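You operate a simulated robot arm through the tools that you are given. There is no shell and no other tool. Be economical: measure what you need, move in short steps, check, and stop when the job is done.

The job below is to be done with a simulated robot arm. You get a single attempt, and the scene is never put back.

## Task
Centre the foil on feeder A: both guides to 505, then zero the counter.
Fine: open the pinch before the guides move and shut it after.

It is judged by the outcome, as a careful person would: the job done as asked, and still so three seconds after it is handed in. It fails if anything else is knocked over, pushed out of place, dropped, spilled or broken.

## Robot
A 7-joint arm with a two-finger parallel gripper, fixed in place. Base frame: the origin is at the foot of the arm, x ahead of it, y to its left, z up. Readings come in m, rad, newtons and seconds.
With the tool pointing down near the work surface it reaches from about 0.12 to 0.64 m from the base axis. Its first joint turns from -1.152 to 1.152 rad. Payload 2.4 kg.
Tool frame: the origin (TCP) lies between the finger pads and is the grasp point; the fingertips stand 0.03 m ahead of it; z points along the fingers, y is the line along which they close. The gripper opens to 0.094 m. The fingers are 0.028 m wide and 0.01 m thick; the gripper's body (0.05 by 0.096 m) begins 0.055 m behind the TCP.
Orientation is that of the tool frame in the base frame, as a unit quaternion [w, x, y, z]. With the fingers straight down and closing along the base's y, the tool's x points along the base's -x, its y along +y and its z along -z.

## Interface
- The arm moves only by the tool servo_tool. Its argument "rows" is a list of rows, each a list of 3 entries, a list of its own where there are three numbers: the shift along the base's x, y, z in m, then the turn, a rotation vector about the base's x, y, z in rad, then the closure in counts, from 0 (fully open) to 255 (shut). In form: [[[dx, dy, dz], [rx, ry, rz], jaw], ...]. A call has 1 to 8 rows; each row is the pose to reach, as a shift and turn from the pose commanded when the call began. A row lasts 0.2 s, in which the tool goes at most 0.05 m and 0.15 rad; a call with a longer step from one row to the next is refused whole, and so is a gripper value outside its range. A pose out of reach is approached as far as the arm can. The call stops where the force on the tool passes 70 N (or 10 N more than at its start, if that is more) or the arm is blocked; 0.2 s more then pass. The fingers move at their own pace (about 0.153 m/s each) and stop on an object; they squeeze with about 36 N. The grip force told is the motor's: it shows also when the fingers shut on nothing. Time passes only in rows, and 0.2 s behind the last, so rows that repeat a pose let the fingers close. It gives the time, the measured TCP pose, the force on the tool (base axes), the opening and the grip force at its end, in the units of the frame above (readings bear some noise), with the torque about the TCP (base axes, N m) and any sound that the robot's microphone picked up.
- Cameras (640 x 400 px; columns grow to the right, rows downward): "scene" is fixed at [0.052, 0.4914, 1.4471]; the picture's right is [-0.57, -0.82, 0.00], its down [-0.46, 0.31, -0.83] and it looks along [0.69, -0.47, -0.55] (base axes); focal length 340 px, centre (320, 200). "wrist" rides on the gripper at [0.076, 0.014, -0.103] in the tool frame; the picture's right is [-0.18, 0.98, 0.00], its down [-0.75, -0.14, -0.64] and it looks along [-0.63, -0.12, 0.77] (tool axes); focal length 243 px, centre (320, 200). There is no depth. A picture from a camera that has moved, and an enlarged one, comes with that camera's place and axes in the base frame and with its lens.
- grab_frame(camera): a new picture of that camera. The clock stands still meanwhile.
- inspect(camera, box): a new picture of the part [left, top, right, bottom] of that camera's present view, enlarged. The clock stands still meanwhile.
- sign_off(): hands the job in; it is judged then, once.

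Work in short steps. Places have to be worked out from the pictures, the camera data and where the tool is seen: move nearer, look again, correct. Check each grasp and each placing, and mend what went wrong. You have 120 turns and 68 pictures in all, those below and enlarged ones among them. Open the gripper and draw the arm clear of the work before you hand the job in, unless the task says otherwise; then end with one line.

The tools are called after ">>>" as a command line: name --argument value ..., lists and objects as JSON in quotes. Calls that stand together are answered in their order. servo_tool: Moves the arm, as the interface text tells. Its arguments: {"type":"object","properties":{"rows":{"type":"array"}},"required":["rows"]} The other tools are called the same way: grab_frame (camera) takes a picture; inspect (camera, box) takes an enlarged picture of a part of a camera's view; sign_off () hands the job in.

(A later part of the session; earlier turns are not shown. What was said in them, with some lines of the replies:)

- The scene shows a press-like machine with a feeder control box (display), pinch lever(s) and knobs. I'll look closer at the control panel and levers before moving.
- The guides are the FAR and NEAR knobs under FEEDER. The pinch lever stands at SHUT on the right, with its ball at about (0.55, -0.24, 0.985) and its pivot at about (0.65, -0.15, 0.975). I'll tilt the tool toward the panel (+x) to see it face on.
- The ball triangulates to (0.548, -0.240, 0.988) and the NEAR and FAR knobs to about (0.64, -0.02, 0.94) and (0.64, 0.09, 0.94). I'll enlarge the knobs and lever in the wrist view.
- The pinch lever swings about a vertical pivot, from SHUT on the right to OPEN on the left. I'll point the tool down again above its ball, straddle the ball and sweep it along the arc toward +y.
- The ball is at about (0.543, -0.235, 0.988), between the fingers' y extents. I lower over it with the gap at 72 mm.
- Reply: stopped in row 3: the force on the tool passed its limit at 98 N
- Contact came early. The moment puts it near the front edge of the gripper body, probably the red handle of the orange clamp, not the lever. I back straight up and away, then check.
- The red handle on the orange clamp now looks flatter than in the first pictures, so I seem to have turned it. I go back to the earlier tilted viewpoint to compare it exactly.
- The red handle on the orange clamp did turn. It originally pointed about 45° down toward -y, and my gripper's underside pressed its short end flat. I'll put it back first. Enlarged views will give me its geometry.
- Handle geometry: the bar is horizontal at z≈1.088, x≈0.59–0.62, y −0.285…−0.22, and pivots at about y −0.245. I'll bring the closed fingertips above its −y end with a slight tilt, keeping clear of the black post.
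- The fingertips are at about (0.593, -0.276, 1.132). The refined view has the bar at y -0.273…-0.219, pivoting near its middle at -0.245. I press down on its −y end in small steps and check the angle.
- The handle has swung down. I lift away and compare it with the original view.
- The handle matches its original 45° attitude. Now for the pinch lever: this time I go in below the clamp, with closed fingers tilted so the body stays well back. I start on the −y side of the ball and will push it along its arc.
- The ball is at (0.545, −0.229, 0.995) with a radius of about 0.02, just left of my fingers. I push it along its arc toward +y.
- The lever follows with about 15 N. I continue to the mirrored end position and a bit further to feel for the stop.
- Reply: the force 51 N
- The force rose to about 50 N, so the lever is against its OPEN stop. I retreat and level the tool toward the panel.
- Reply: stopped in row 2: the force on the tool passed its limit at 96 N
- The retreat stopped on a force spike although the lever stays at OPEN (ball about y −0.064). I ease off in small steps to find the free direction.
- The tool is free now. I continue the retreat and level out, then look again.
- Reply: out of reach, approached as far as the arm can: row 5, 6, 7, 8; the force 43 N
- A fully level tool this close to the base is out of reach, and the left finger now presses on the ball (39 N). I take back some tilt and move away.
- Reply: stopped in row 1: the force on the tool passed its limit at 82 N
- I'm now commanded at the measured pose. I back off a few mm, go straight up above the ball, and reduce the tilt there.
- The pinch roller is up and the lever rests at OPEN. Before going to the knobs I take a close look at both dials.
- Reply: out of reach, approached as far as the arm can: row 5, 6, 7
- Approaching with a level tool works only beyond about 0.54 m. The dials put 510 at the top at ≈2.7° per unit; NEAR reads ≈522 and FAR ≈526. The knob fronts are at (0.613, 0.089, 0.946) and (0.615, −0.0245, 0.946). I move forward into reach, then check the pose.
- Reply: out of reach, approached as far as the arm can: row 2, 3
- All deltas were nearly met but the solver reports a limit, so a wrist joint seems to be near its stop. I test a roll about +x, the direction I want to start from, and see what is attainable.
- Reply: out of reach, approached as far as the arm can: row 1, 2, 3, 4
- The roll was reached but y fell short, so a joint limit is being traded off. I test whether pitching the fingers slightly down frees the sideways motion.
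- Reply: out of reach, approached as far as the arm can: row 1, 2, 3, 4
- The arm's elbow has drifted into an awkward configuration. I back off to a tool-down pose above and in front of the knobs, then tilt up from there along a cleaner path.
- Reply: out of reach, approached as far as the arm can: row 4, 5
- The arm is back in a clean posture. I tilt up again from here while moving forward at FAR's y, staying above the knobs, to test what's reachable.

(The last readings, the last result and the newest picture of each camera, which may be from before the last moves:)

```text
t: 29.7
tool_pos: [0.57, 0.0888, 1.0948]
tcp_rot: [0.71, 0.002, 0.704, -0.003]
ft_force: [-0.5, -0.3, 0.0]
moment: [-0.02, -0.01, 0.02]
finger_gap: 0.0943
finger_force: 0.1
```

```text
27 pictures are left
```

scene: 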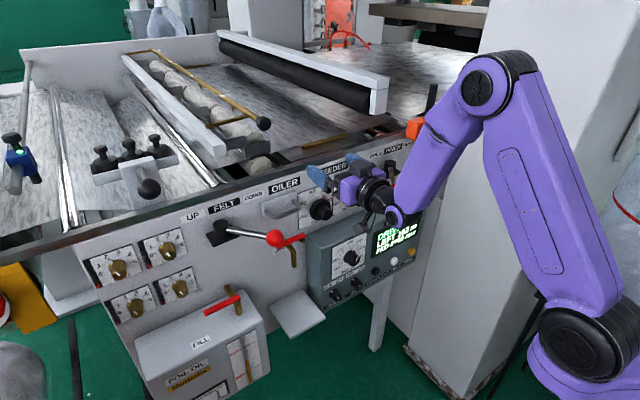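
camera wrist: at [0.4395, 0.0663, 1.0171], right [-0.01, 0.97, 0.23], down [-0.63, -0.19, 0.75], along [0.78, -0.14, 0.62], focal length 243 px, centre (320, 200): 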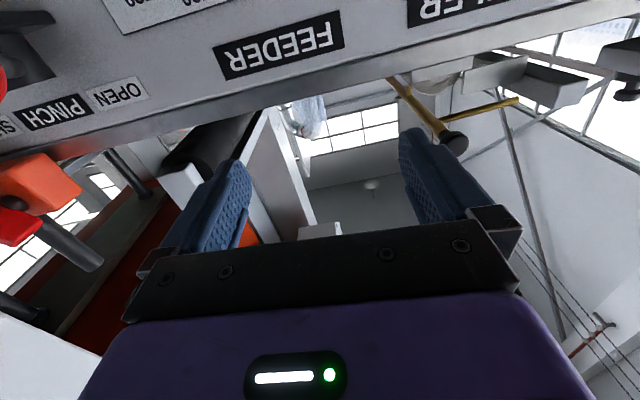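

From this posture the level pose is fully reached. Now I lower to knob height and pre-roll +0.5 rad about x, keeping the fingertips just short of FAR's front.

>>> servo_tool --rows '[[[0, 0, -0.03], [0.0, 0, 0], 0], [[0, 0, -0.06], [0.1, 0, 0], 0], [[0, 0, -0.09], [0.2, 0, 0], 0], [[0, 0, -0.12], [0.3, 0, 0], 0], [[0, 0, -0.149], [0.4, 0, 0], 0], [[0, 0, -0.149], [0.5, 0, 0], 0]]'

>>> grab_frame --camera "wrist"

>>> inspect --camera "scene" --box '[280, 150, 400, 230]'

```text
t: 31.1
tool_pos: [0.5699, 0.088, 0.9456]
tcp_rot: [0.687, 0.18, 0.683, 0.171]
ft_force: [0.5, -1.1, 0.6]
moment: [0.04, 0.01, 0.01]
finger_gap: 0.094
finger_force: 0.1
```

```text
26 pictures are left
camera wrist: at [0.4682, 0.14, 0.8874], right [0.01, 0.77, 0.63], down [-0.65, -0.48, 0.59], along [0.76, -0.42, 0.5], focal length 243 px, centre (320, 200)
```

wrist: 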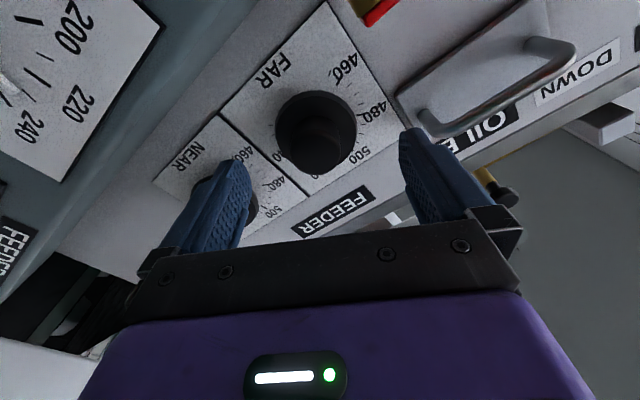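

```text
5.00 times, centred on (340, 190) of scene
camera zoom: at [0.052, 0.4914, 1.4471], right [-0.57, -0.82, 0.0], down [-0.46, 0.31, -0.83], along [0.69, -0.47, -0.55], focal length 1698 px, centre (220, 250)
```

zoom: 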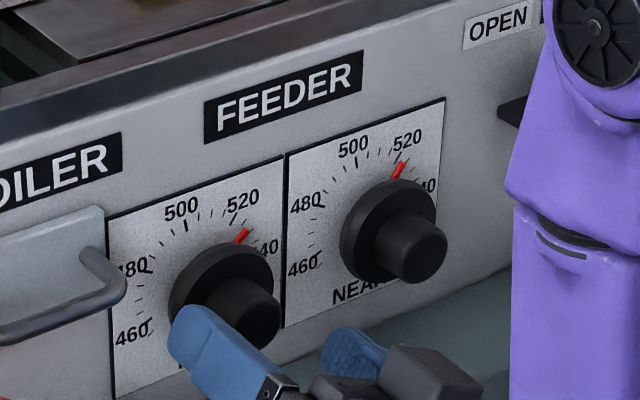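

The alignment looks right: the predicted knob position is (320,147) in the wrist view, and the barrel sits there. I advance so the fingertips straddle the barrel, then close.

>>> servo_tool --rows '[[[0.012, 0.001, 0], [0, 0, 0], 0], [[0.024, 0.001, 0], [0, 0, 0], 0], [[0.034, 0.001, 0], [0, 0, 0], 0], [[0.034, 0.001, 0], [0, 0, 0], 150], [[0.034, 0.001, 0], [0, 0, 0], 255], [[0.034, 0.001, 0], [0, 0, 0], 255]]'

>>> inspect --camera "scene" --box '[280, 150, 400, 230]'

```text
t: 32.5
tool_pos: [0.6041, 0.087, 0.9445]
tcp_rot: [0.686, 0.182, 0.684, 0.167]
ft_force: [2.8, -16.4, -14.3]
moment: [0.03, 0.21, -0.43]
finger_gap: 0.0596
finger_force: 45.7
```

```text
5.00 times, centred on (340, 190) of scene
camera zoom: at [0.0524, 0.491, 1.4473], right [-0.57, -0.82, 0.0], down [-0.46, 0.31, -0.83], along [0.69, -0.47, -0.55], focal length 1698 px, centre (220, 250)
```

zoom: 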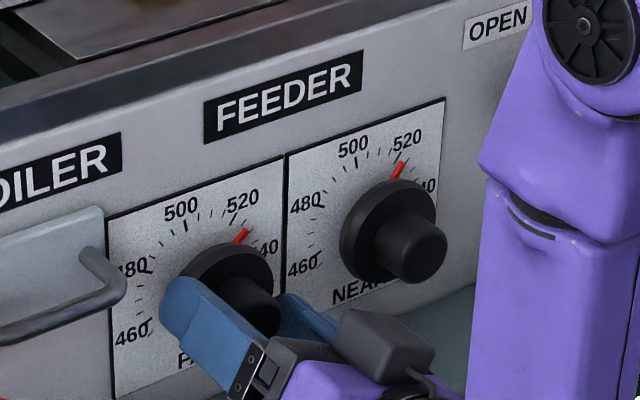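

The fingers closed at 60 mm, so they hold the knob's flange, slightly off-centre with 21 N sideways. A better dial fit gives 2.25° per unit with 510 at top; FAR reads ≈530 and NEAR ≈524. I shift 2 mm to centre, then turn about −1.0 rad (counter-clockwise).

>>> servo_tool --rows '[[[0.034, -0.002, -0.001], [0, 0, 0], 255]]'

```text
t: 32.9
tool_pos: [0.6276, 0.0873, 0.9415]
tcp_rot: [0.684, 0.18, 0.687, 0.169]
ft_force: [-43.5, -9.7, 12.7]
moment: [0.21, -2.12, 2.39]
finger_gap: 0.0606
finger_force: 45.5
stopped in row 1: the force on the tool passed its limit at 172 N (the readings are from after the stop); the commanded pose is now the measured one
```

My mistake: shifts are relative to the call's start, so that repeated the forward move and pushed into the panel. I open, back off, and check the knob.

>>> servo_tool --rows '[[[-0.003, 0, 0], [0, 0, 0], 0], [[-0.012, 0, 0.002], [0, 0, 0], 0], [[-0.03, 0, 0.004], [0, 0, 0], 0], [[-0.055, 0, 0.004], [0, 0, 0], 0]]'

>>> inspect --camera "scene" --box '[280, 150, 400, 230]'

>>> grab_frame --camera "wrist"

```text
t: 33.9
tool_pos: [0.5731, 0.0888, 0.9447]
tcp_rot: [0.682, 0.18, 0.688, 0.169]
ft_force: [0.0, -0.3, 0.2]
moment: [0.0, 0.0, -0.01]
finger_gap: 0.0943
finger_force: 0.1
```

```text
5.00 times, centred on (340, 190) of scene
camera zoom: at [0.052, 0.4914, 1.4471], right [-0.57, -0.82, 0.0], down [-0.46, 0.31, -0.83], along [0.69, -0.47, -0.55], focal length 1698 px, centre (220, 250)
```

zoom: 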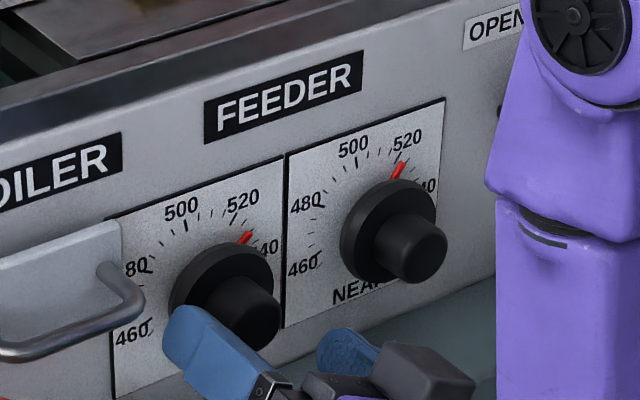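

```text
22 pictures are left
camera wrist: at [0.4713, 0.1401, 0.8867], right [0.02, 0.77, 0.63], down [-0.64, -0.48, 0.6], along [0.77, -0.42, 0.49], focal length 243 px, centre (320, 200)
```

wrist: 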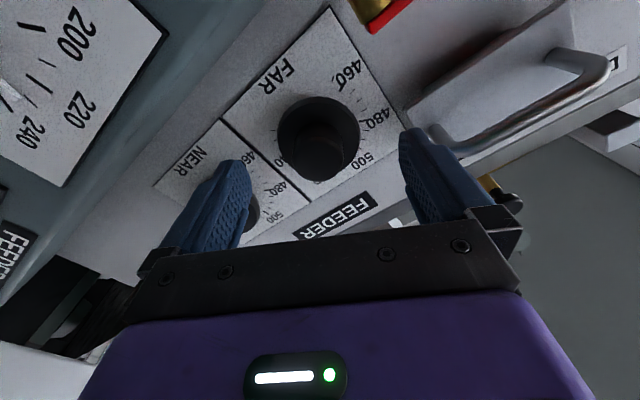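

The FAR knob is unharmed, but my opened finger seems to have caught the OILER handle and pulled it out about 2 cm: it stands further out than before. I close the fingers and line up on the handle bar at about (0.62, 0.167, 0.985) to push it back.

>>> servo_tool --rows '[[[-0.01, 0.0, 0.0], [0, 0, 0], 255], [[-0.01, 0.0, 0.0], [0, 0, 0], 255], [[-0.01, 0.03, 0.02], [0, 0, 0], 255], [[-0.01, 0.06, 0.03], [0, 0, 0], 255], [[-0.01, 0.08, 0.04], [0, 0, 0], 255]]'

>>> grab_frame --camera "scene"

>>> grab_frame --camera "wrist"

```text
t: 35.1
tool_pos: [0.5648, 0.1681, 0.9836]
tcp_rot: [0.682, 0.181, 0.688, 0.169]
ft_force: [0.7, -0.6, 0.6]
moment: [-0.02, 0.0, -0.04]
finger_gap: 0.0
finger_force: 33.6
```

```text
21 pictures are left
```

scene: 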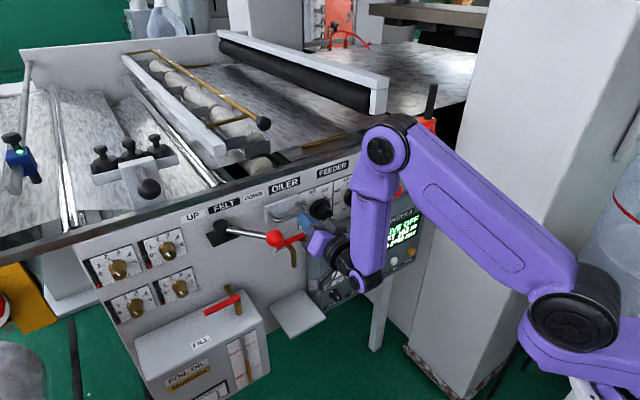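

```text
20 pictures are left
camera wrist: at [0.4618, 0.2195, 0.9264], right [0.02, 0.77, 0.63], down [-0.64, -0.48, 0.6], along [0.77, -0.42, 0.49], focal length 243 px, centre (320, 200)
```

wrist: 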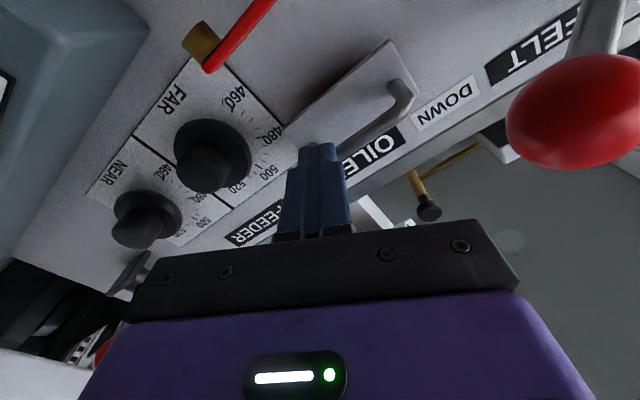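

The tip lines up with the near part of the bar. I push forward gradually, shifting 5 mm away from the FELT ball for clearance.

>>> servo_tool --rows '[[[0.01, -0.005, 0], [0, 0, 0], 255], [[0.02, -0.005, 0], [0, 0, 0], 255], [[0.028, -0.005, 0], [0, 0, 0], 255], [[0.035, -0.005, 0], [0, 0, 0], 255]]'

>>> inspect --camera "scene" --box '[240, 150, 360, 230]'

```text
t: 35.8
tool_pos: [0.5813, 0.1624, 0.9825]
tcp_rot: [0.682, 0.18, 0.689, 0.166]
ft_force: [-35.6, -6.0, 14.0]
moment: [0.07, -0.67, -0.12]
finger_gap: 0.0
finger_force: 33.4
stopped in row 3: the force on the tool passed its limit at 88 N (the readings are from after the stop); the commanded pose is now the measured one
```

```text
5.00 times, centred on (300, 190) of scene
camera zoom: at [0.0506, 0.4912, 1.4473], right [-0.57, -0.82, 0.0], down [-0.45, 0.31, -0.83], along [0.69, -0.47, -0.55], focal length 1698 px, centre (420, 250)
```

zoom: 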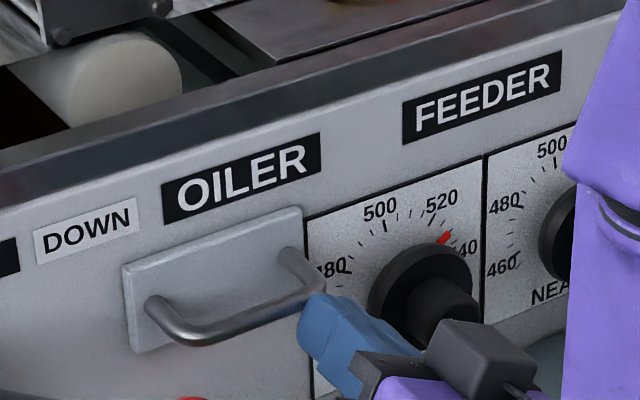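

The OILER plate is back exactly where it was (same picture position as at the start) and has met its stop. I retreat and return in front of FAR with a narrower opening of 76 mm, so the finger stays clear of that handle.

>>> servo_tool --rows '[[[-0.018, 0, 0], [0, 0, 0], 255], [[-0.018, -0.025, -0.012], [0, 0, 0], 255], [[-0.018, -0.05, -0.025], [0, 0, 0], 150], [[-0.018, -0.0755, -0.038], [0, 0, 0], 50], [[-0.018, -0.0755, -0.038], [0, 0, 0], 50]]'

>>> inspect --camera "scene" --box '[240, 150, 360, 230]'

```text
t: 37.0
tool_pos: [0.5651, 0.086, 0.9423]
tcp_rot: [0.681, 0.181, 0.69, 0.166]
ft_force: [-0.3, -1.1, 0.6]
moment: [0.01, 0.0, -0.02]
finger_gap: 0.0754
finger_force: 0.1
```

```text
5.00 times, centred on (300, 190) of scene
camera zoom: at [0.052, 0.4914, 1.4471], right [-0.57, -0.82, 0.0], down [-0.46, 0.31, -0.83], along [0.69, -0.47, -0.55], focal length 1698 px, centre (420, 250)
```

zoom: 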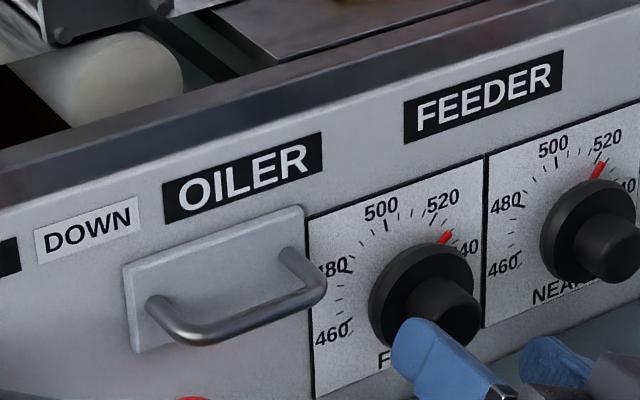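

The OILER is still flush and the gripper is in front of FAR. I advance 40 mm and close.

>>> servo_tool --rows '[[[0.015, 0, 0.001], [0, 0, 0], 50], [[0.03, 0, 0.001], [0, 0, 0], 50], [[0.04, 0, 0.001], [0, 0, 0], 50], [[0.04, 0, 0.001], [0, 0, 0], 255], [[0.04, 0, 0.001], [0, 0, 0], 255]]'

```text
t: 38.2
tool_pos: [0.6044, 0.087, 0.9439]
tcp_rot: [0.681, 0.181, 0.69, 0.166]
ft_force: [-6.5, -3.3, 0.4]
moment: [-0.05, -0.11, -0.05]
finger_gap: 0.0587
finger_force: 44.6
```

Well-centred grip on the flange at 59 mm with small side forces. I turn −1.0 rad about x in place.

>>> servo_tool --rows '[[[0, 0, 0], [-0.125, 0, 0], 255], [[0, 0, 0], [-0.25, 0, 0], 255], [[0, 0, 0], [-0.375, 0, 0], 255], [[0, 0, 0], [-0.5, 0, 0], 255], [[0, 0, 0], [-0.625, 0, 0], 255], [[0, 0, 0], [-0.75, 0, 0], 255], [[0, 0, 0], [-0.875, 0, 0], 255], [[0, 0, 0], [-1.0, 0, 0], 255]]'

>>> inspect --camera "scene" --box '[285, 160, 365, 220]'

```text
t: 40.0
tool_pos: [0.603, 0.0861, 0.9443]
tcp_rot: [0.682, -0.169, 0.686, -0.187]
ft_force: [-21.2, -13.7, -9.1]
moment: [0.03, -0.38, -0.39]
finger_gap: 0.0586
finger_force: 44.7
```

```text
6.67 times, centred on (325, 190) of scene
camera zoom: at [0.0515, 0.4911, 1.4473], right [-0.57, -0.82, 0.0], down [-0.45, 0.31, -0.83], along [0.69, -0.47, -0.55], focal length 2264 px, centre (287, 267)
```

zoom: 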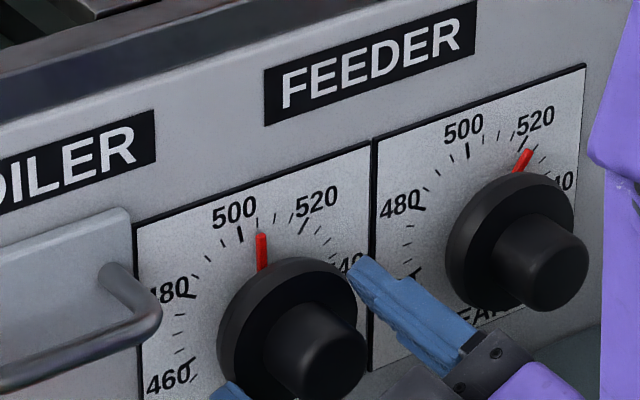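

FAR's pointer now stands at about 505. I enlarge it strongly to read it.

>>> inspect --camera "scene" --box '[305, 178, 337, 198]'

```text
16.00 times, centred on (321, 188) of scene
camera zoom: at [0.0515, 0.4911, 1.4473], right [-0.57, -0.82, 0.0], down [-0.45, 0.31, -0.83], along [0.69, -0.47, -0.55], focal length 5432 px, centre (304, 392)
```

zoom: 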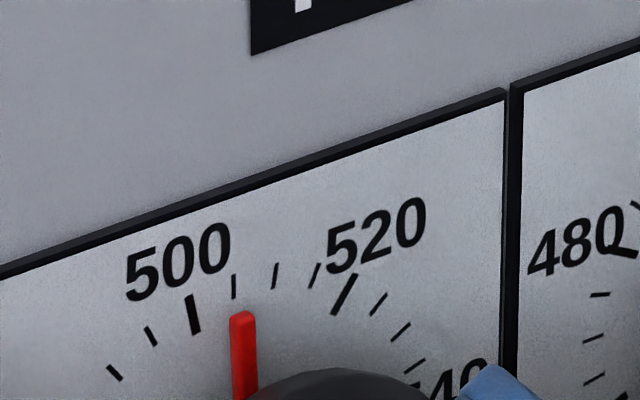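

The pointer stands on the 505 tick within about a unit. I release, back off, and roll to +1.0 rad in free space. For NEAR the turn has to end at a positive roll to clear the lever ball.

>>> servo_tool --rows '[[[0, 0, 0], [0, 0, 0], 50], [[0, 0, 0], [0, 0, 0], 50], [[-0.02, 0, 0], [0, 0, 0], 50], [[-0.04, 0, 0], [0.0, 0, 0], 50], [[-0.04, 0, 0], [0.14, 0, 0], 50], [[-0.04, 0, 0], [0.28, 0, 0], 50], [[-0.04, 0, 0], [0.42, 0, 0], 50], [[-0.04, 0, 0], [0.56, 0, 0], 50]]'

>>> servo_tool --rows '[[[0, -0.02, 0], [0.14, 0, 0], 50], [[0, -0.04, 0], [0.28, 0, 0], 50], [[0, -0.06, 0], [0.42, 0, 0], 50], [[0, -0.075, 0], [0.56, 0, 0], 50], [[0, -0.09, 0], [0.7, 0, 0], 50], [[0, -0.1, 0], [0.84, 0, 0], 50], [[0, -0.112, 0], [0.94, 0, 0], 50]]'

>>> grab_frame --camera "wrist"

>>> inspect --camera "scene" --box '[300, 140, 420, 220]'

```text
t: 41.8
tool_pos: [0.5658, 0.0864, 0.9439]
tcp_rot: [0.704, 0.028, 0.709, 0.014]
ft_force: [-0.3, -0.2, 0.1]
moment: [0.02, -0.04, -0.01]
finger_gap: 0.0757
finger_force: 0.0
```

```text
t: 43.4
tool_pos: [0.5661, -0.0245, 0.945]
tcp_rot: [0.615, 0.344, 0.627, 0.333]
ft_force: [0.4, 0.0, -0.2]
moment: [0.0, 0.0, 0.02]
finger_gap: 0.0757
finger_force: 0.1
```

```text
15 pictures are left
camera wrist: at [0.462, 0.0482, 0.9198], right [0.02, 0.38, 0.93], down [-0.64, -0.71, 0.3], along [0.77, -0.6, 0.23], focal length 243 px, centre (320, 200)
```

wrist: 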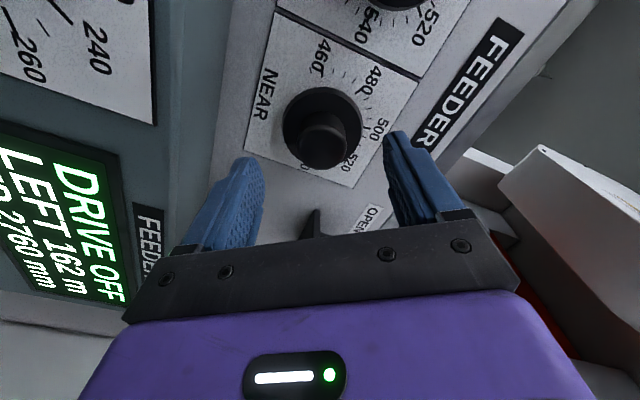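

```text
5.00 times, centred on (360, 180) of scene
camera zoom: at [0.0519, 0.4914, 1.4471], right [-0.57, -0.82, 0.0], down [-0.46, 0.31, -0.83], along [0.69, -0.47, -0.55], focal length 1698 px, centre (120, 300)
```

zoom: 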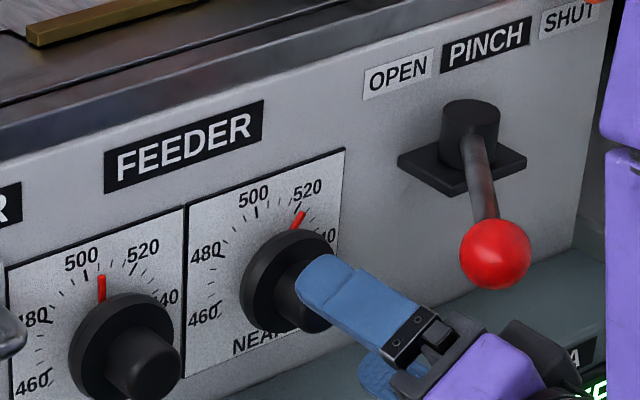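

FAR holds at 505, and NEAR is centred between the fingers. I advance and close on NEAR.

>>> servo_tool --rows '[[[0.015, -0.001, 0], [0, 0, 0], 50], [[0.03, -0.001, 0], [0, 0, 0], 50], [[0.039, -0.001, 0], [0, 0, 0], 50], [[0.039, -0.001, 0], [0, 0, 0], 255], [[0.039, -0.001, 0], [0, 0, 0], 255]]'

```text
t: 44.6
tool_pos: [0.6034, -0.0244, 0.9451]
tcp_rot: [0.616, 0.342, 0.626, 0.333]
ft_force: [-9.0, 3.3, 7.9]
moment: [0.03, -0.36, 0.37]
finger_gap: 0.0591
finger_force: 44.8
```

Good grip. I turn −0.72 rad and read the pointer.

>>> servo_tool --rows '[[[0, 0, 0], [-0.12, 0, 0], 255], [[0, 0, 0], [-0.24, 0, 0], 255], [[0, 0, 0], [-0.36, 0, 0], 255], [[0, 0, 0], [-0.48, 0, 0], 255], [[0, 0, 0], [-0.6, 0, 0], 255], [[0, 0, 0], [-0.72, 0, 0], 255], [[0, 0, 0], [-0.72, 0, 0], 255]]'

>>> inspect --camera "scene" --box '[338, 166, 370, 186]'

```text
t: 46.2
tool_pos: [0.6033, -0.0251, 0.9454]
tcp_rot: [0.698, 0.104, 0.702, 0.09]
ft_force: [1.7, 9.7, 16.2]
moment: [-0.03, -0.19, 0.47]
finger_gap: 0.0592
finger_force: 45.0
```

```text
16.00 times, centred on (354, 176) of scene
camera zoom: at [0.0517, 0.4917, 1.4471], right [-0.57, -0.82, 0.0], down [-0.45, 0.31, -0.83], along [0.69, -0.47, -0.55], focal length 5432 px, centre (-224, 584)
```

zoom: 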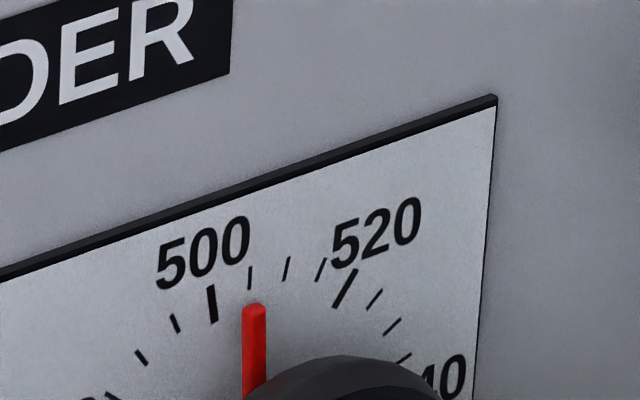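

NEAR's pointer also stands at the 505 tick, judging from this oblique view. I release, move aside from the lever ball and go up. Then I'll read both dials from straight in front with the wrist camera.

>>> servo_tool --rows '[[[0, 0, 0], [0, 0, 0], 50], [[0, 0, 0], [0, 0, 0], 50], [[-0.02, 0, 0], [0, 0, 0], 50], [[-0.04, 0, 0], [0, 0, 0], 50], [[-0.04, 0.05, 0], [-0.07, 0, 0], 50], [[-0.04, 0.1, 0.01], [-0.14, 0, 0], 50], [[-0.04, 0.112, 0.055], [-0.21, 0, 0], 50], [[-0.04, 0.112, 0.1], [-0.28, 0, 0], 50]]'

>>> servo_tool --rows '[[[0, 0, 0.04], [0, 0.1, 0], 50], [[-0.02, -0.01, 0.06], [0, 0.24, 0], 50], [[-0.04, -0.02, 0.07], [0, 0.38, 0], 50], [[-0.06, -0.03, 0.08], [0, 0.52, 0], 50], [[-0.08, -0.04, 0.09], [0, 0.66, 0], 50], [[-0.1, -0.05, 0.1], [0, 0.8, 0], 50], [[-0.11, -0.06, 0.11], [0, 0.94, 0], 50], [[-0.12, -0.065, 0.11], [0, 1.0, 0], 50]]'

>>> grab_frame --camera "wrist"

```text
refused: row 6 steps farther than a row can; nothing moved
```

```text
t: 46.6
tool_pos: [0.5958, -0.026, 0.9588]
tcp_rot: [0.643, 0.12, 0.751, 0.088]
ft_force: [-0.4, 1.6, -8.6]
moment: [0.32, -0.56, -0.12]
finger_gap: 0.0756
finger_force: 0.0
stopped in row 2: the force on the tool passed its limit at 121 N (the readings are from after the stop); the commanded pose is now the measured one
```

```text
12 pictures are left
camera wrist: at [0.4851, 0.0129, 0.9086], right [0.09, 0.89, 0.45], down [-0.54, -0.34, 0.77], along [0.84, -0.31, 0.44], focal length 243 px, centre (320, 200)
```

wrist: 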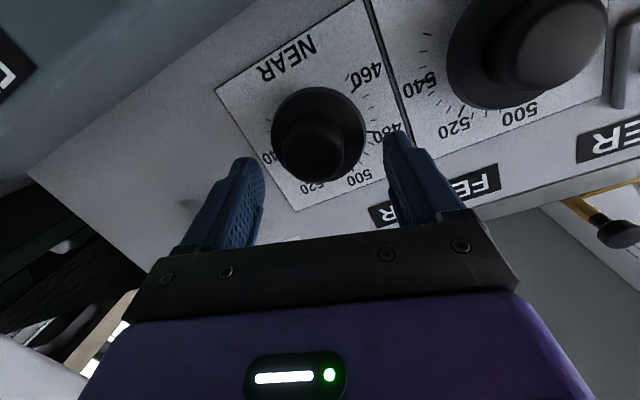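

The first call was refused and the follow-up ran from the wrong place, stopping on contact. I back straight out along −x, away from the knob and ball, and check.

>>> servo_tool --rows '[[[-0.012, 0, -0.004], [0, 0, 0], 50], [[-0.025, 0, -0.008], [0, 0, 0], 50], [[-0.035, 0.01, -0.012], [0, 0, 0], 50]]'

>>> inspect --camera "scene" --box '[290, 120, 434, 210]'

```text
t: 47.4
tool_pos: [0.5606, -0.0181, 0.9476]
tcp_rot: [0.645, 0.119, 0.75, 0.087]
ft_force: [0.8, -0.3, 1.6]
moment: [-0.05, 0.02, 0.03]
finger_gap: 0.0757
finger_force: 0.0
```

```text
4.44 times, centred on (362, 165) of scene
camera zoom: at [0.052, 0.4914, 1.4471], right [-0.57, -0.82, 0.0], down [-0.46, 0.31, -0.83], along [0.69, -0.47, -0.55], focal length 1509 px, centre (133, 356)
```

zoom: 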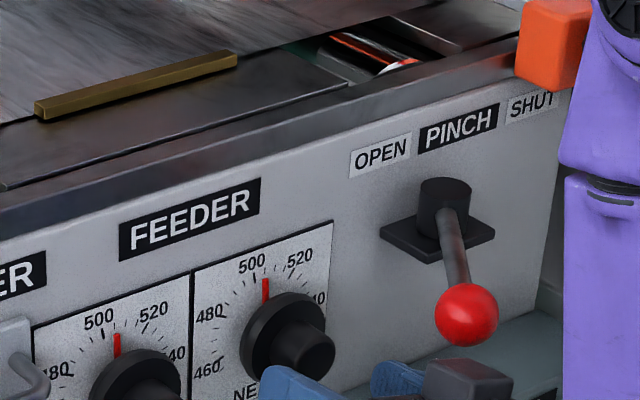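

Both pointers are intact. Now I move aside to y≈0.08, then up, with steps within limits.

>>> servo_tool --rows '[[[0, 0.035, 0], [-0.07, 0, 0], 50], [[0, 0.07, 0], [-0.14, 0, 0], 50], [[0, 0.1, 0], [-0.21, 0, 0], 50], [[0, 0.1, 0.04], [-0.28, 0, 0], 50], [[0, 0.1, 0.08], [-0.33, 0, 0], 50], [[0, 0.1, 0.12], [-0.33, 0, 0], 50], [[-0.01, 0.1, 0.15], [-0.33, 0, 0], 50]]'

```text
t: 49.0
tool_pos: [0.5509, 0.0815, 1.0978]
tcp_rot: [0.655, 0.011, 0.755, -0.038]
ft_force: [0.0, -0.3, 0.5]
moment: [0.03, 0.04, 0.01]
finger_gap: 0.0753
finger_force: 0.0
```

Clear above. I tilt back down and pull to a viewing pose for reading the dials from the front.

>>> servo_tool --rows '[[[-0.02, -0.01, 0.02], [0.006, 0.13, 0.01], 50], [[-0.04, -0.02, 0.04], [0.012, 0.26, 0.02], 50], [[-0.06, -0.03, 0.05], [0.018, 0.39, 0.03], 50], [[-0.08, -0.04, 0.06], [0.024, 0.52, 0.04], 50], [[-0.1, -0.05, 0.07], [0.03, 0.65, 0.045], 50], [[-0.11, -0.055, 0.08], [0.035, 0.78, 0.05], 50], [[-0.12, -0.06, 0.09], [0.04, 0.91, 0.06], 50], [[-0.12, -0.065, 0.09], [0.043, 1.04, 0.066], 50]]'

>>> inspect --camera "wrist" --box '[250, 70, 450, 200]'

```text
t: 50.8
tool_pos: [0.4314, 0.0171, 1.1874]
tcp_rot: [0.194, -0.019, 0.981, -0.002]
ft_force: [-0.4, -0.1, -0.4]
moment: [0.05, 0.02, -0.01]
finger_gap: 0.0759
finger_force: 0.2
```

```text
3.08 times, centred on (350, 135) of wrist
camera zoom: at [0.3215, 0.0298, 1.2554], right [0.14, 0.99, 0.06], down [0.46, -0.11, 0.88], along [0.88, -0.09, -0.47], focal length 746 px, centre (228, 400)
```

zoom: 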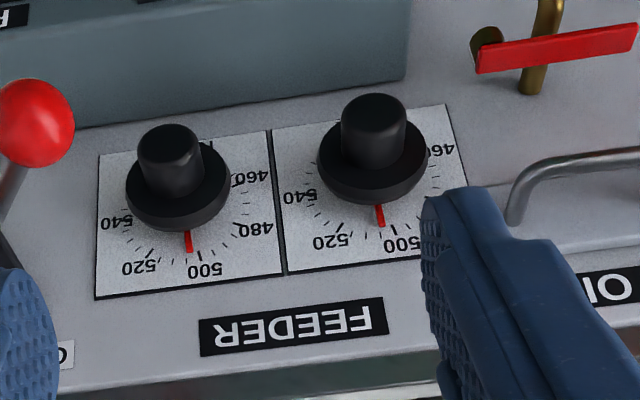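

Good frontal view. I enlarge both pointers.

>>> inspect --camera "wrist" --box '[290, 136, 330, 161]'

>>> inspect --camera "wrist" --box '[348, 128, 388, 153]'

```text
16.00 times, centred on (310, 148) of wrist
camera zoom: at [0.3215, 0.0298, 1.2554], right [0.14, 0.99, 0.06], down [0.46, -0.11, 0.88], along [0.88, -0.09, -0.47], focal length 3882 px, centre (480, 1024)
```

zoom: 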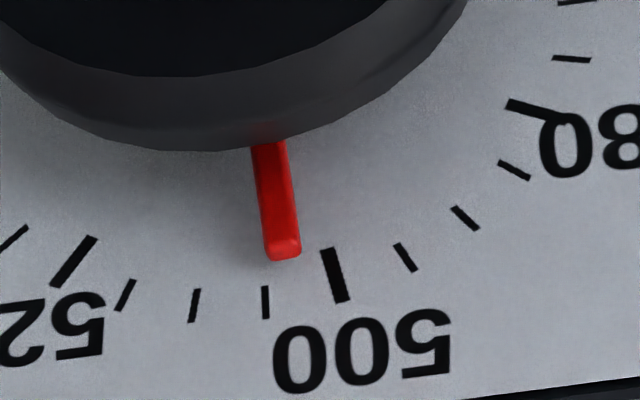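

```text
16.00 times, centred on (368, 140) of wrist
camera zoom: at [0.3215, 0.0298, 1.2554], right [0.14, 0.99, 0.06], down [0.46, -0.11, 0.88], along [0.88, -0.09, -0.47], focal length 3882 px, centre (-448, 1152)
```

zoom: 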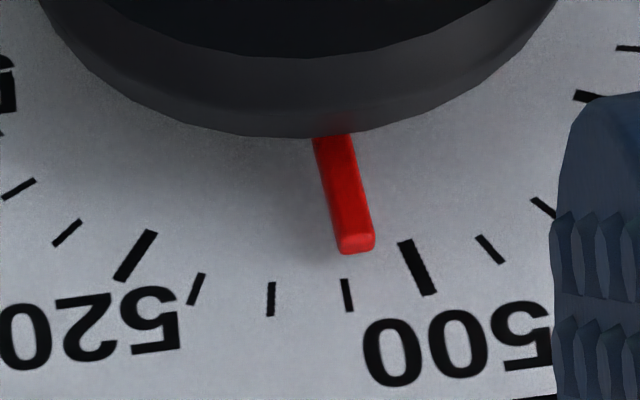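

The frontal reading shows FAR at ≈504 and NEAR at ≈503. I go back to nudge both clockwise by about +1 and +2 units.

>>> servo_tool --rows '[[[0.017, 0.01, -0.005], [0.004, -0.147, 0], 50], [[0.035, 0.02, -0.01], [0.008, -0.294, 0], 50], [[0.053, 0.03, -0.02], [0.012, -0.441, 0], 50], [[0.07, 0.04, -0.035], [0.016, -0.588, 0], 50], [[0.088, 0.05, -0.05], [0.02, -0.735, 0], 50], [[0.106, 0.06, -0.065], [0.024, -0.882, 0], 50], [[0.123, 0.067, -0.08], [0.028, -1.029, 0], 50], [[0.139, 0.07, -0.092], [0.028, -1.175, 0], 50]]'

```text
t: 52.6
tool_pos: [0.5717, 0.0874, 1.0953]
tcp_rot: [0.706, -0.013, 0.708, 0.002]
ft_force: [-0.2, -0.6, -0.4]
moment: [-0.03, 0.01, 0.0]
finger_gap: 0.0756
finger_force: 0.1
```

Level and in place. I lower to FAR's height with small orientation trims.

>>> servo_tool --rows '[[[-0.004, 0, -0.04], [0.005, 0, -0.01], 50], [[-0.008, 0, -0.08], [0.016, 0, -0.021], 50], [[-0.008, 0, -0.12], [0.016, 0, -0.021], 50], [[-0.008, 0, -0.15], [0.016, 0, -0.021], 50]]'

```text
t: 53.6
tool_pos: [0.5616, 0.0876, 0.9458]
tcp_rot: [0.707, 0.002, 0.708, -0.002]
ft_force: [-0.3, -0.6, -0.8]
moment: [0.03, 0.0, -0.01]
finger_gap: 0.0752
finger_force: 0.0
```

Now I advance 42 mm, close, turn FAR by +0.04 rad, open and back off.

>>> servo_tool --rows '[[[0.02, -0.001, -0.001], [0, 0, 0], 50], [[0.041, -0.001, -0.001], [0, 0, 0], 50], [[0.041, -0.001, -0.001], [0, 0, 0], 255], [[0.041, -0.001, -0.001], [0, 0, 0], 255], [[0.041, -0.001, -0.001], [0.02, 0, 0], 255], [[0.041, -0.001, -0.001], [0.042, 0, 0], 255], [[0.041, -0.001, -0.001], [0.042, 0, 0], 255]]'

```text
t: 55.2
tool_pos: [0.6027, 0.0848, 0.9461]
tcp_rot: [0.706, 0.019, 0.708, 0.012]
ft_force: [-22.9, -13.0, 1.3]
moment: [0.03, -0.67, -0.37]
finger_gap: 0.0588
finger_force: 44.9
```

Done. I release, back off and slide over to NEAR with a roll of about +0.3.

>>> servo_tool --rows '[[[0, 0, 0], [0, 0, 0], 50], [[0, 0, 0], [0, 0, 0], 50], [[-0.02, 0, 0], [0, 0, 0], 50], [[-0.041, 0, 0], [0.0, 0, 0], 50], [[-0.041, -0.03, 0], [0.1, 0, 0], 50], [[-0.041, -0.06, 0], [0.2, 0, 0], 50], [[-0.041, -0.09, 0], [0.28, 0, 0], 50], [[-0.041, -0.111, 0], [0.3, 0, 0], 50]]'

```text
t: 57.0
tool_pos: [0.562, -0.0238, 0.9465]
tcp_rot: [0.696, 0.121, 0.698, 0.121]
ft_force: [-0.8, -0.1, 0.5]
moment: [0.0, -0.01, 0.02]
finger_gap: 0.0753
finger_force: 0.1
```

I advance onto NEAR, close, and turn +0.088 rad.

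>>> servo_tool --rows '[[[0.02, -0.001, -0.001], [0, 0, 0], 50], [[0.041, -0.001, -0.001], [0, 0, 0], 50], [[0.041, -0.001, -0.001], [0, 0, 0], 255], [[0.041, -0.001, -0.001], [0, 0, 0], 255], [[0.041, -0.001, -0.001], [0.045, 0, 0], 255], [[0.041, -0.001, -0.001], [0.09, 0, 0], 255], [[0.041, -0.001, -0.001], [0.09, 0, 0], 255]]'

```text
t: 58.6
tool_pos: [0.6039, -0.0241, 0.9451]
tcp_rot: [0.69, 0.154, 0.691, 0.151]
ft_force: [-16.3, 3.6, 9.4]
moment: [0.0, -0.17, -0.15]
finger_gap: 0.0588
finger_force: 45.7
```

I release, back off, move aside to +y and rise.

>>> servo_tool --rows '[[[0, 0, 0], [0, 0, 0], 50], [[0, 0, 0], [0, 0, 0], 50], [[-0.02, 0, 0], [0, 0, 0], 50], [[-0.041, 0, 0], [0.0, 0, 0], 50], [[-0.041, 0.035, 0], [-0.1, 0, 0], 50], [[-0.041, 0.07, 0], [-0.2, 0, 0], 50], [[-0.041, 0.105, 0], [-0.3, 0, 0], 50], [[-0.041, 0.107, 0.04], [-0.4, 0, 0], 50]]'

```text
t: 60.4
tool_pos: [0.5639, 0.0829, 0.9841]
tcp_rot: [0.706, 0.012, 0.708, 0.011]
ft_force: [-0.2, 0.6, -0.2]
moment: [0.03, -0.01, -0.02]
finger_gap: 0.0757
finger_force: 0.1
```

Free. I go up and tilt back to the viewing pose.

>>> servo_tool --rows '[[[0, 0, 0.04], [0, 0, 0], 50], [[0, 0, 0.08], [0, 0.1, 0], 50], [[-0.01, -0.01, 0.12], [0, 0.24, 0], 50], [[-0.03, -0.02, 0.14], [0, 0.38, 0], 50], [[-0.05, -0.03, 0.16], [0, 0.52, 0], 50], [[-0.07, -0.04, 0.18], [0, 0.66, 0], 50], [[-0.09, -0.05, 0.19], [0, 0.8, 0], 50], [[-0.11, -0.06, 0.2], [-0.02, 0.94, 0], 50]]'

>>> servo_tool --rows '[[[-0.01, 0, 0], [0, 0.12, 0], 50], [[-0.02, 0, 0], [0, 0.24, 0], 50]]'

>>> inspect --camera "wrist" --box '[280, 110, 400, 185]'

```text
t: 62.2
tool_pos: [0.4532, 0.0213, 1.1829]
tcp_rot: [0.309, 0.009, 0.951, -0.004]
ft_force: [1.2, -0.4, -0.6]
moment: [0.02, 0.0, 0.0]
finger_gap: 0.0755
finger_force: 0.1
```

```text
t: 62.8
tool_pos: [0.4334, 0.0213, 1.1847]
tcp_rot: [0.192, 0.009, 0.981, -0.004]
ft_force: [-0.4, 0.1, 0.3]
moment: [0.03, -0.02, 0.0]
finger_gap: 0.0756
finger_force: 0.1
```

```text
5.33 times, centred on (340, 148) of wrist
camera zoom: at [0.3234, 0.0393, 1.2518], right [0.19, 0.98, 0.06], down [0.45, -0.15, 0.88], along [0.87, -0.14, -0.47], focal length 1294 px, centre (213, 480)
```

zoom: 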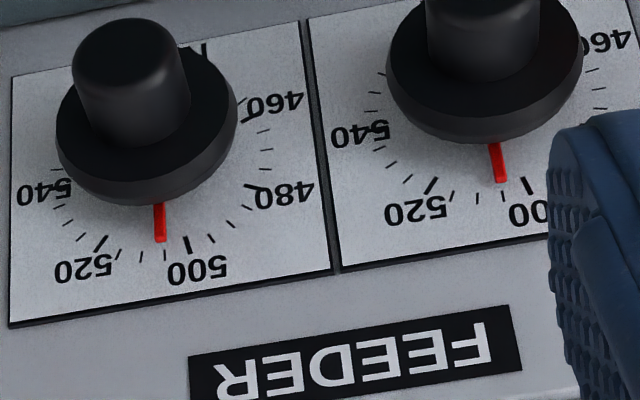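

Both pointers now sit on 505. Next I shut the pinch: closed fingers go to the +y side of the lever ball, using the same tilt as before.

>>> servo_tool --rows '[[[0.025, -0.01, -0.03], [0, -0.05, 0], 150], [[0.05, -0.02, -0.065], [0, -0.1, 0], 255], [[0.05, -0.03, -0.11], [0, -0.15, 0], 255], [[0.05, -0.03, -0.155], [0, -0.21, 0], 255], [[0.05, -0.03, -0.193], [0, -0.21, 0], 255], [[0.08, -0.03, -0.193], [0, -0.21, 0], 255], [[0.11, -0.03, -0.193], [0, -0.21, 0], 255]]'

>>> grab_frame --camera "wrist"

```text
t: 64.4
tool_pos: [0.5424, -0.0086, 0.9904]
tcp_rot: [0.295, 0.009, 0.956, -0.003]
ft_force: [0.6, -0.8, 0.1]
moment: [0.0, 0.0, 0.01]
finger_gap: 0.0002
finger_force: 33.1
```

```text
6 pictures are left
camera wrist: at [0.4219, 0.0101, 1.0342], right [0.17, 0.98, 0.1], down [0.26, -0.14, 0.96], along [0.95, -0.14, -0.28], focal length 243 px, centre (320, 200)
```

wrist: 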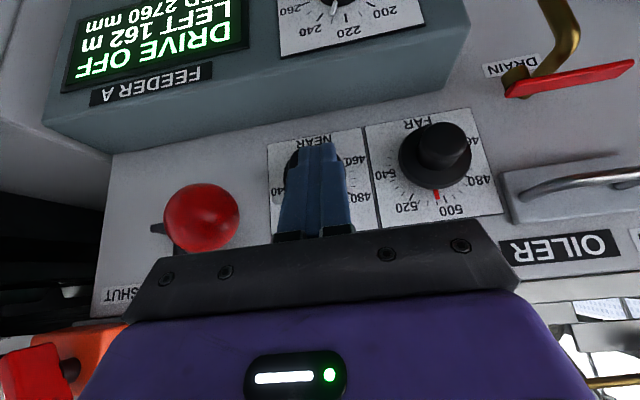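

The ball is right of my fingers at about (0.535, −0.07, 1.0). I push it back along the arc toward SHUT.

>>> servo_tool --rows '[[[0, -0.03, 0], [0, 0, 0], 255], [[-0.012, -0.058, 0], [0, 0, 0], 255], [[-0.021, -0.084, 0], [0, 0, 0], 255], [[-0.023, -0.112, 0], [0, 0, 0], 255], [[-0.021, -0.139, 0], [0, 0, 0], 255], [[-0.012, -0.165, 0], [0, 0, 0], 255], [[0, -0.183, 0], [0, 0, 0], 255]]'

```text
t: 66.0
tool_pos: [0.5438, -0.1905, 0.9908]
tcp_rot: [0.295, 0.008, 0.956, -0.002]
ft_force: [0.2, -0.5, 0.2]
moment: [0.04, -0.03, -0.03]
finger_gap: 0.0
finger_force: 33.0
out of reach, approached as far as the arm can: row 5
```

The force is near zero, so the lever has either snapped over or slipped. I check.

>>> grab_frame --camera "scene"

```text
5 pictures are left
```

scene: 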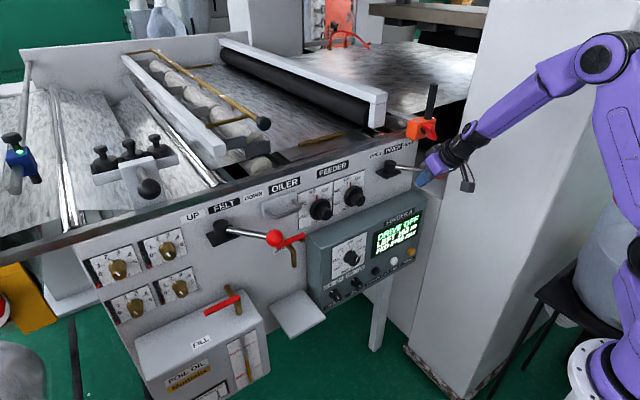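

The rod points to SHUT again and the pinch roller is down as at the start. I retreat and descend in front of the control box toward the ZERO button, at about (0.58, −0.245, 0.67).

>>> servo_tool --rows '[[[-0.01, 0.012, 0], [0, 0, 0], 255], [[-0.05, 0.01, 0], [0, 0, 0], 255], [[-0.09, 0, -0.02], [0, -0.05, 0], 255], [[-0.1, -0.01, -0.065], [0, -0.1, 0], 255], [[-0.1, -0.02, -0.11], [0, -0.15, 0], 255], [[-0.1, -0.03, -0.155], [0, -0.2, 0], 255], [[-0.1, -0.04, -0.195], [0, -0.25, 0], 255], [[-0.1, -0.05, -0.23], [0, -0.3, 0], 255]]'

>>> grab_frame --camera "wrist"

```text
t: 67.8
tool_pos: [0.4895, -0.221, 0.8204]
tcp_rot: [0.421, 0.024, 0.905, 0.048]
ft_force: [-2.6, 4.9, -10.3]
moment: [-0.15, -0.74, -0.25]
finger_gap: 0.0002
finger_force: 33.3
out of reach, approached as far as the arm can: row 4, 5, 6, 7, 8
```

```text
4 pictures are left
camera wrist: at [0.3633, -0.2054, 0.8317], right [0.12, 0.96, 0.25], down [-0.01, -0.25, 0.97], along [0.99, -0.12, -0.02], focal length 243 px, centre (320, 200)
```

wrist: 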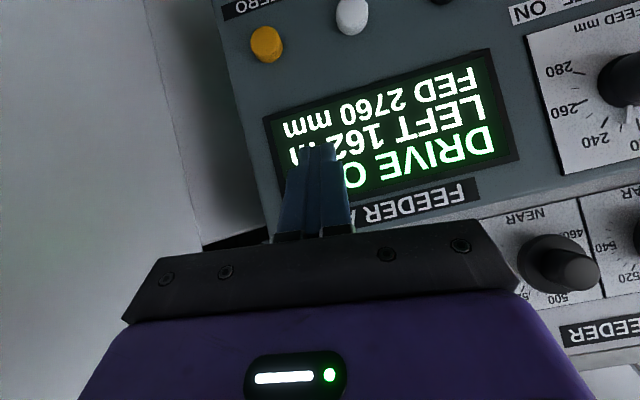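

A slight force shows the wrist folding near its limit with this tilt. The ZERO button triangulates to (0.58, −0.244, 0.676). I use a steeper, more downward tool, which reaches low more easily.

>>> servo_tool --rows '[[[-0.01, 0, 0.01], [-0.03, 0.1, 0], 255], [[-0.02, -0.005, 0.01], [-0.06, 0.2, 0], 255], [[-0.02, -0.01, 0], [-0.09, 0.3, 0], 255], [[-0.01, -0.015, -0.035], [-0.107, 0.37, 0], 255], [[-0.01, -0.023, -0.07], [-0.107, 0.37, 0], 255], [[-0.01, -0.023, -0.1], [-0.107, 0.37, 0], 255], [[0.0, -0.023, -0.125], [-0.107, 0.37, 0], 255]]'

```text
t: 69.4
tool_pos: [0.483, -0.2416, 0.6807]
tcp_rot: [0.235, 0.015, 0.972, -0.001]
ft_force: [-0.5, 0.5, 0.9]
moment: [-0.03, -0.01, 0.01]
finger_gap: 0.0
finger_force: 33.1
```

Reached freely. I raise 15 mm to put the tip at button height, move close and look.

>>> servo_tool --rows '[[[0.01, -0.002, 0.014], [0, 0, 0], 255], [[0.045, -0.002, 0.014], [0, 0, 0], 255]]'

>>> grab_frame --camera "wrist"

```text
t: 70.0
tool_pos: [0.5268, -0.2439, 0.6961]
tcp_rot: [0.235, 0.016, 0.972, -0.002]
ft_force: [0.3, -0.4, 0.9]
moment: [0.0, 0.03, -0.01]
finger_gap: 0.0003
finger_force: 32.7
```

```text
3 pictures are left
camera wrist: at [0.4129, -0.2251, 0.7541], right [0.2, 0.98, 0.09], down [0.37, -0.16, 0.91], along [0.91, -0.15, -0.4], focal length 243 px, centre (320, 200)
```

wrist: 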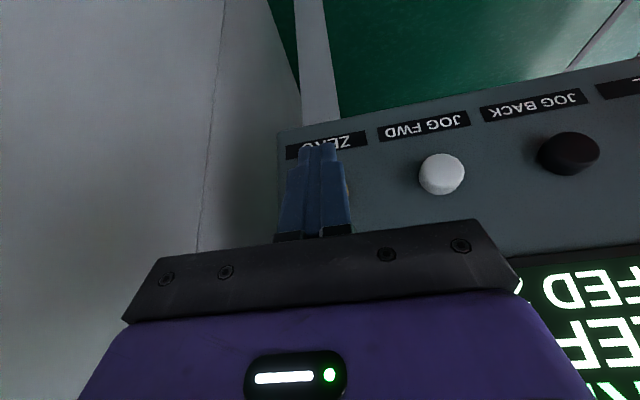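

The tip is lined up with ZERO (predicted (330,192), behind the fingers). I press forward in small steps.

>>> servo_tool --rows '[[[0.012, 0, 0], [0, 0, 0], 255], [[0.018, 0, 0], [0, 0, 0], 255], [[0.023, 0, 0], [0, 0, 0], 255], [[0.027, 0, 0], [0, 0, 0], 255]]'

```text
t: 71.0
tool_pos: [0.5516, -0.243, 0.6944]
tcp_rot: [0.231, 0.018, 0.973, -0.002]
ft_force: [-12.4, 1.8, 4.6]
moment: [0.07, 0.15, 0.06]
finger_gap: 0.0002
finger_force: 33.1
heard: click
```

Contact at 12 N and a click was heard. I back off and read the display.

>>> servo_tool --rows '[[[-0.02, 0, 0], [0, 0, 0], 255], [[-0.06, 0, 0], [0, 0, 0], 255], [[-0.1, 0, 0.02], [0, 0, 0], 200], [[-0.14, 0, 0.05], [0, 0, 0], 0]]'

>>> inspect --camera "scene" --box '[290, 100, 450, 275]'

```text
t: 72.0
tool_pos: [0.4396, -0.2582, 0.7517]
tcp_rot: [0.23, 0.017, 0.973, 0.011]
ft_force: [-0.3, 0.0, 0.4]
moment: [0.04, 0.01, 0.01]
finger_gap: 0.0939
finger_force: 0.0
out of reach, approached as far as the arm can: row 3, 4
```

```text
2.29 times, centred on (370, 188) of scene
camera zoom: at [0.0519, 0.4914, 1.4471], right [-0.57, -0.82, 0.0], down [-0.46, 0.31, -0.83], along [0.69, -0.47, -0.55], focal length 776 px, centre (206, 229)
```

zoom: 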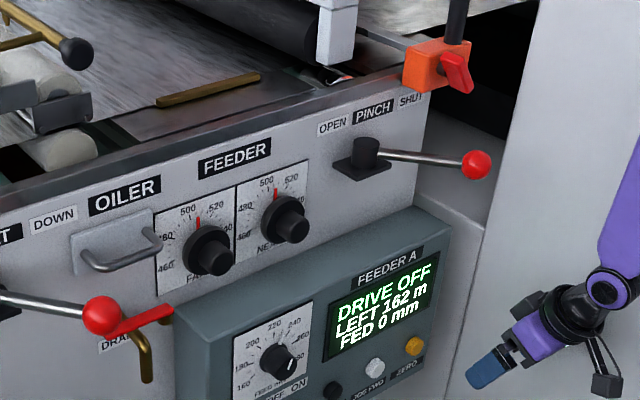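

The counter reads FED 0 mm, both guides stand at 505, and the pinch lever is back at its original SHUT position. The clamp handle and OILER plate match the first pictures, and the gripper is open and clear. I hand in.

>>> sign_off

```text
The job is handed in.
```

Feeder A is set: the pinch was opened before the guides moved and shut afterwards, both guides read 505 to within about a unit, and the counter reads 0; I knocked the orange clamp's red handle and pulled out the OILER plate on the way, and put both back to match the first pictures.
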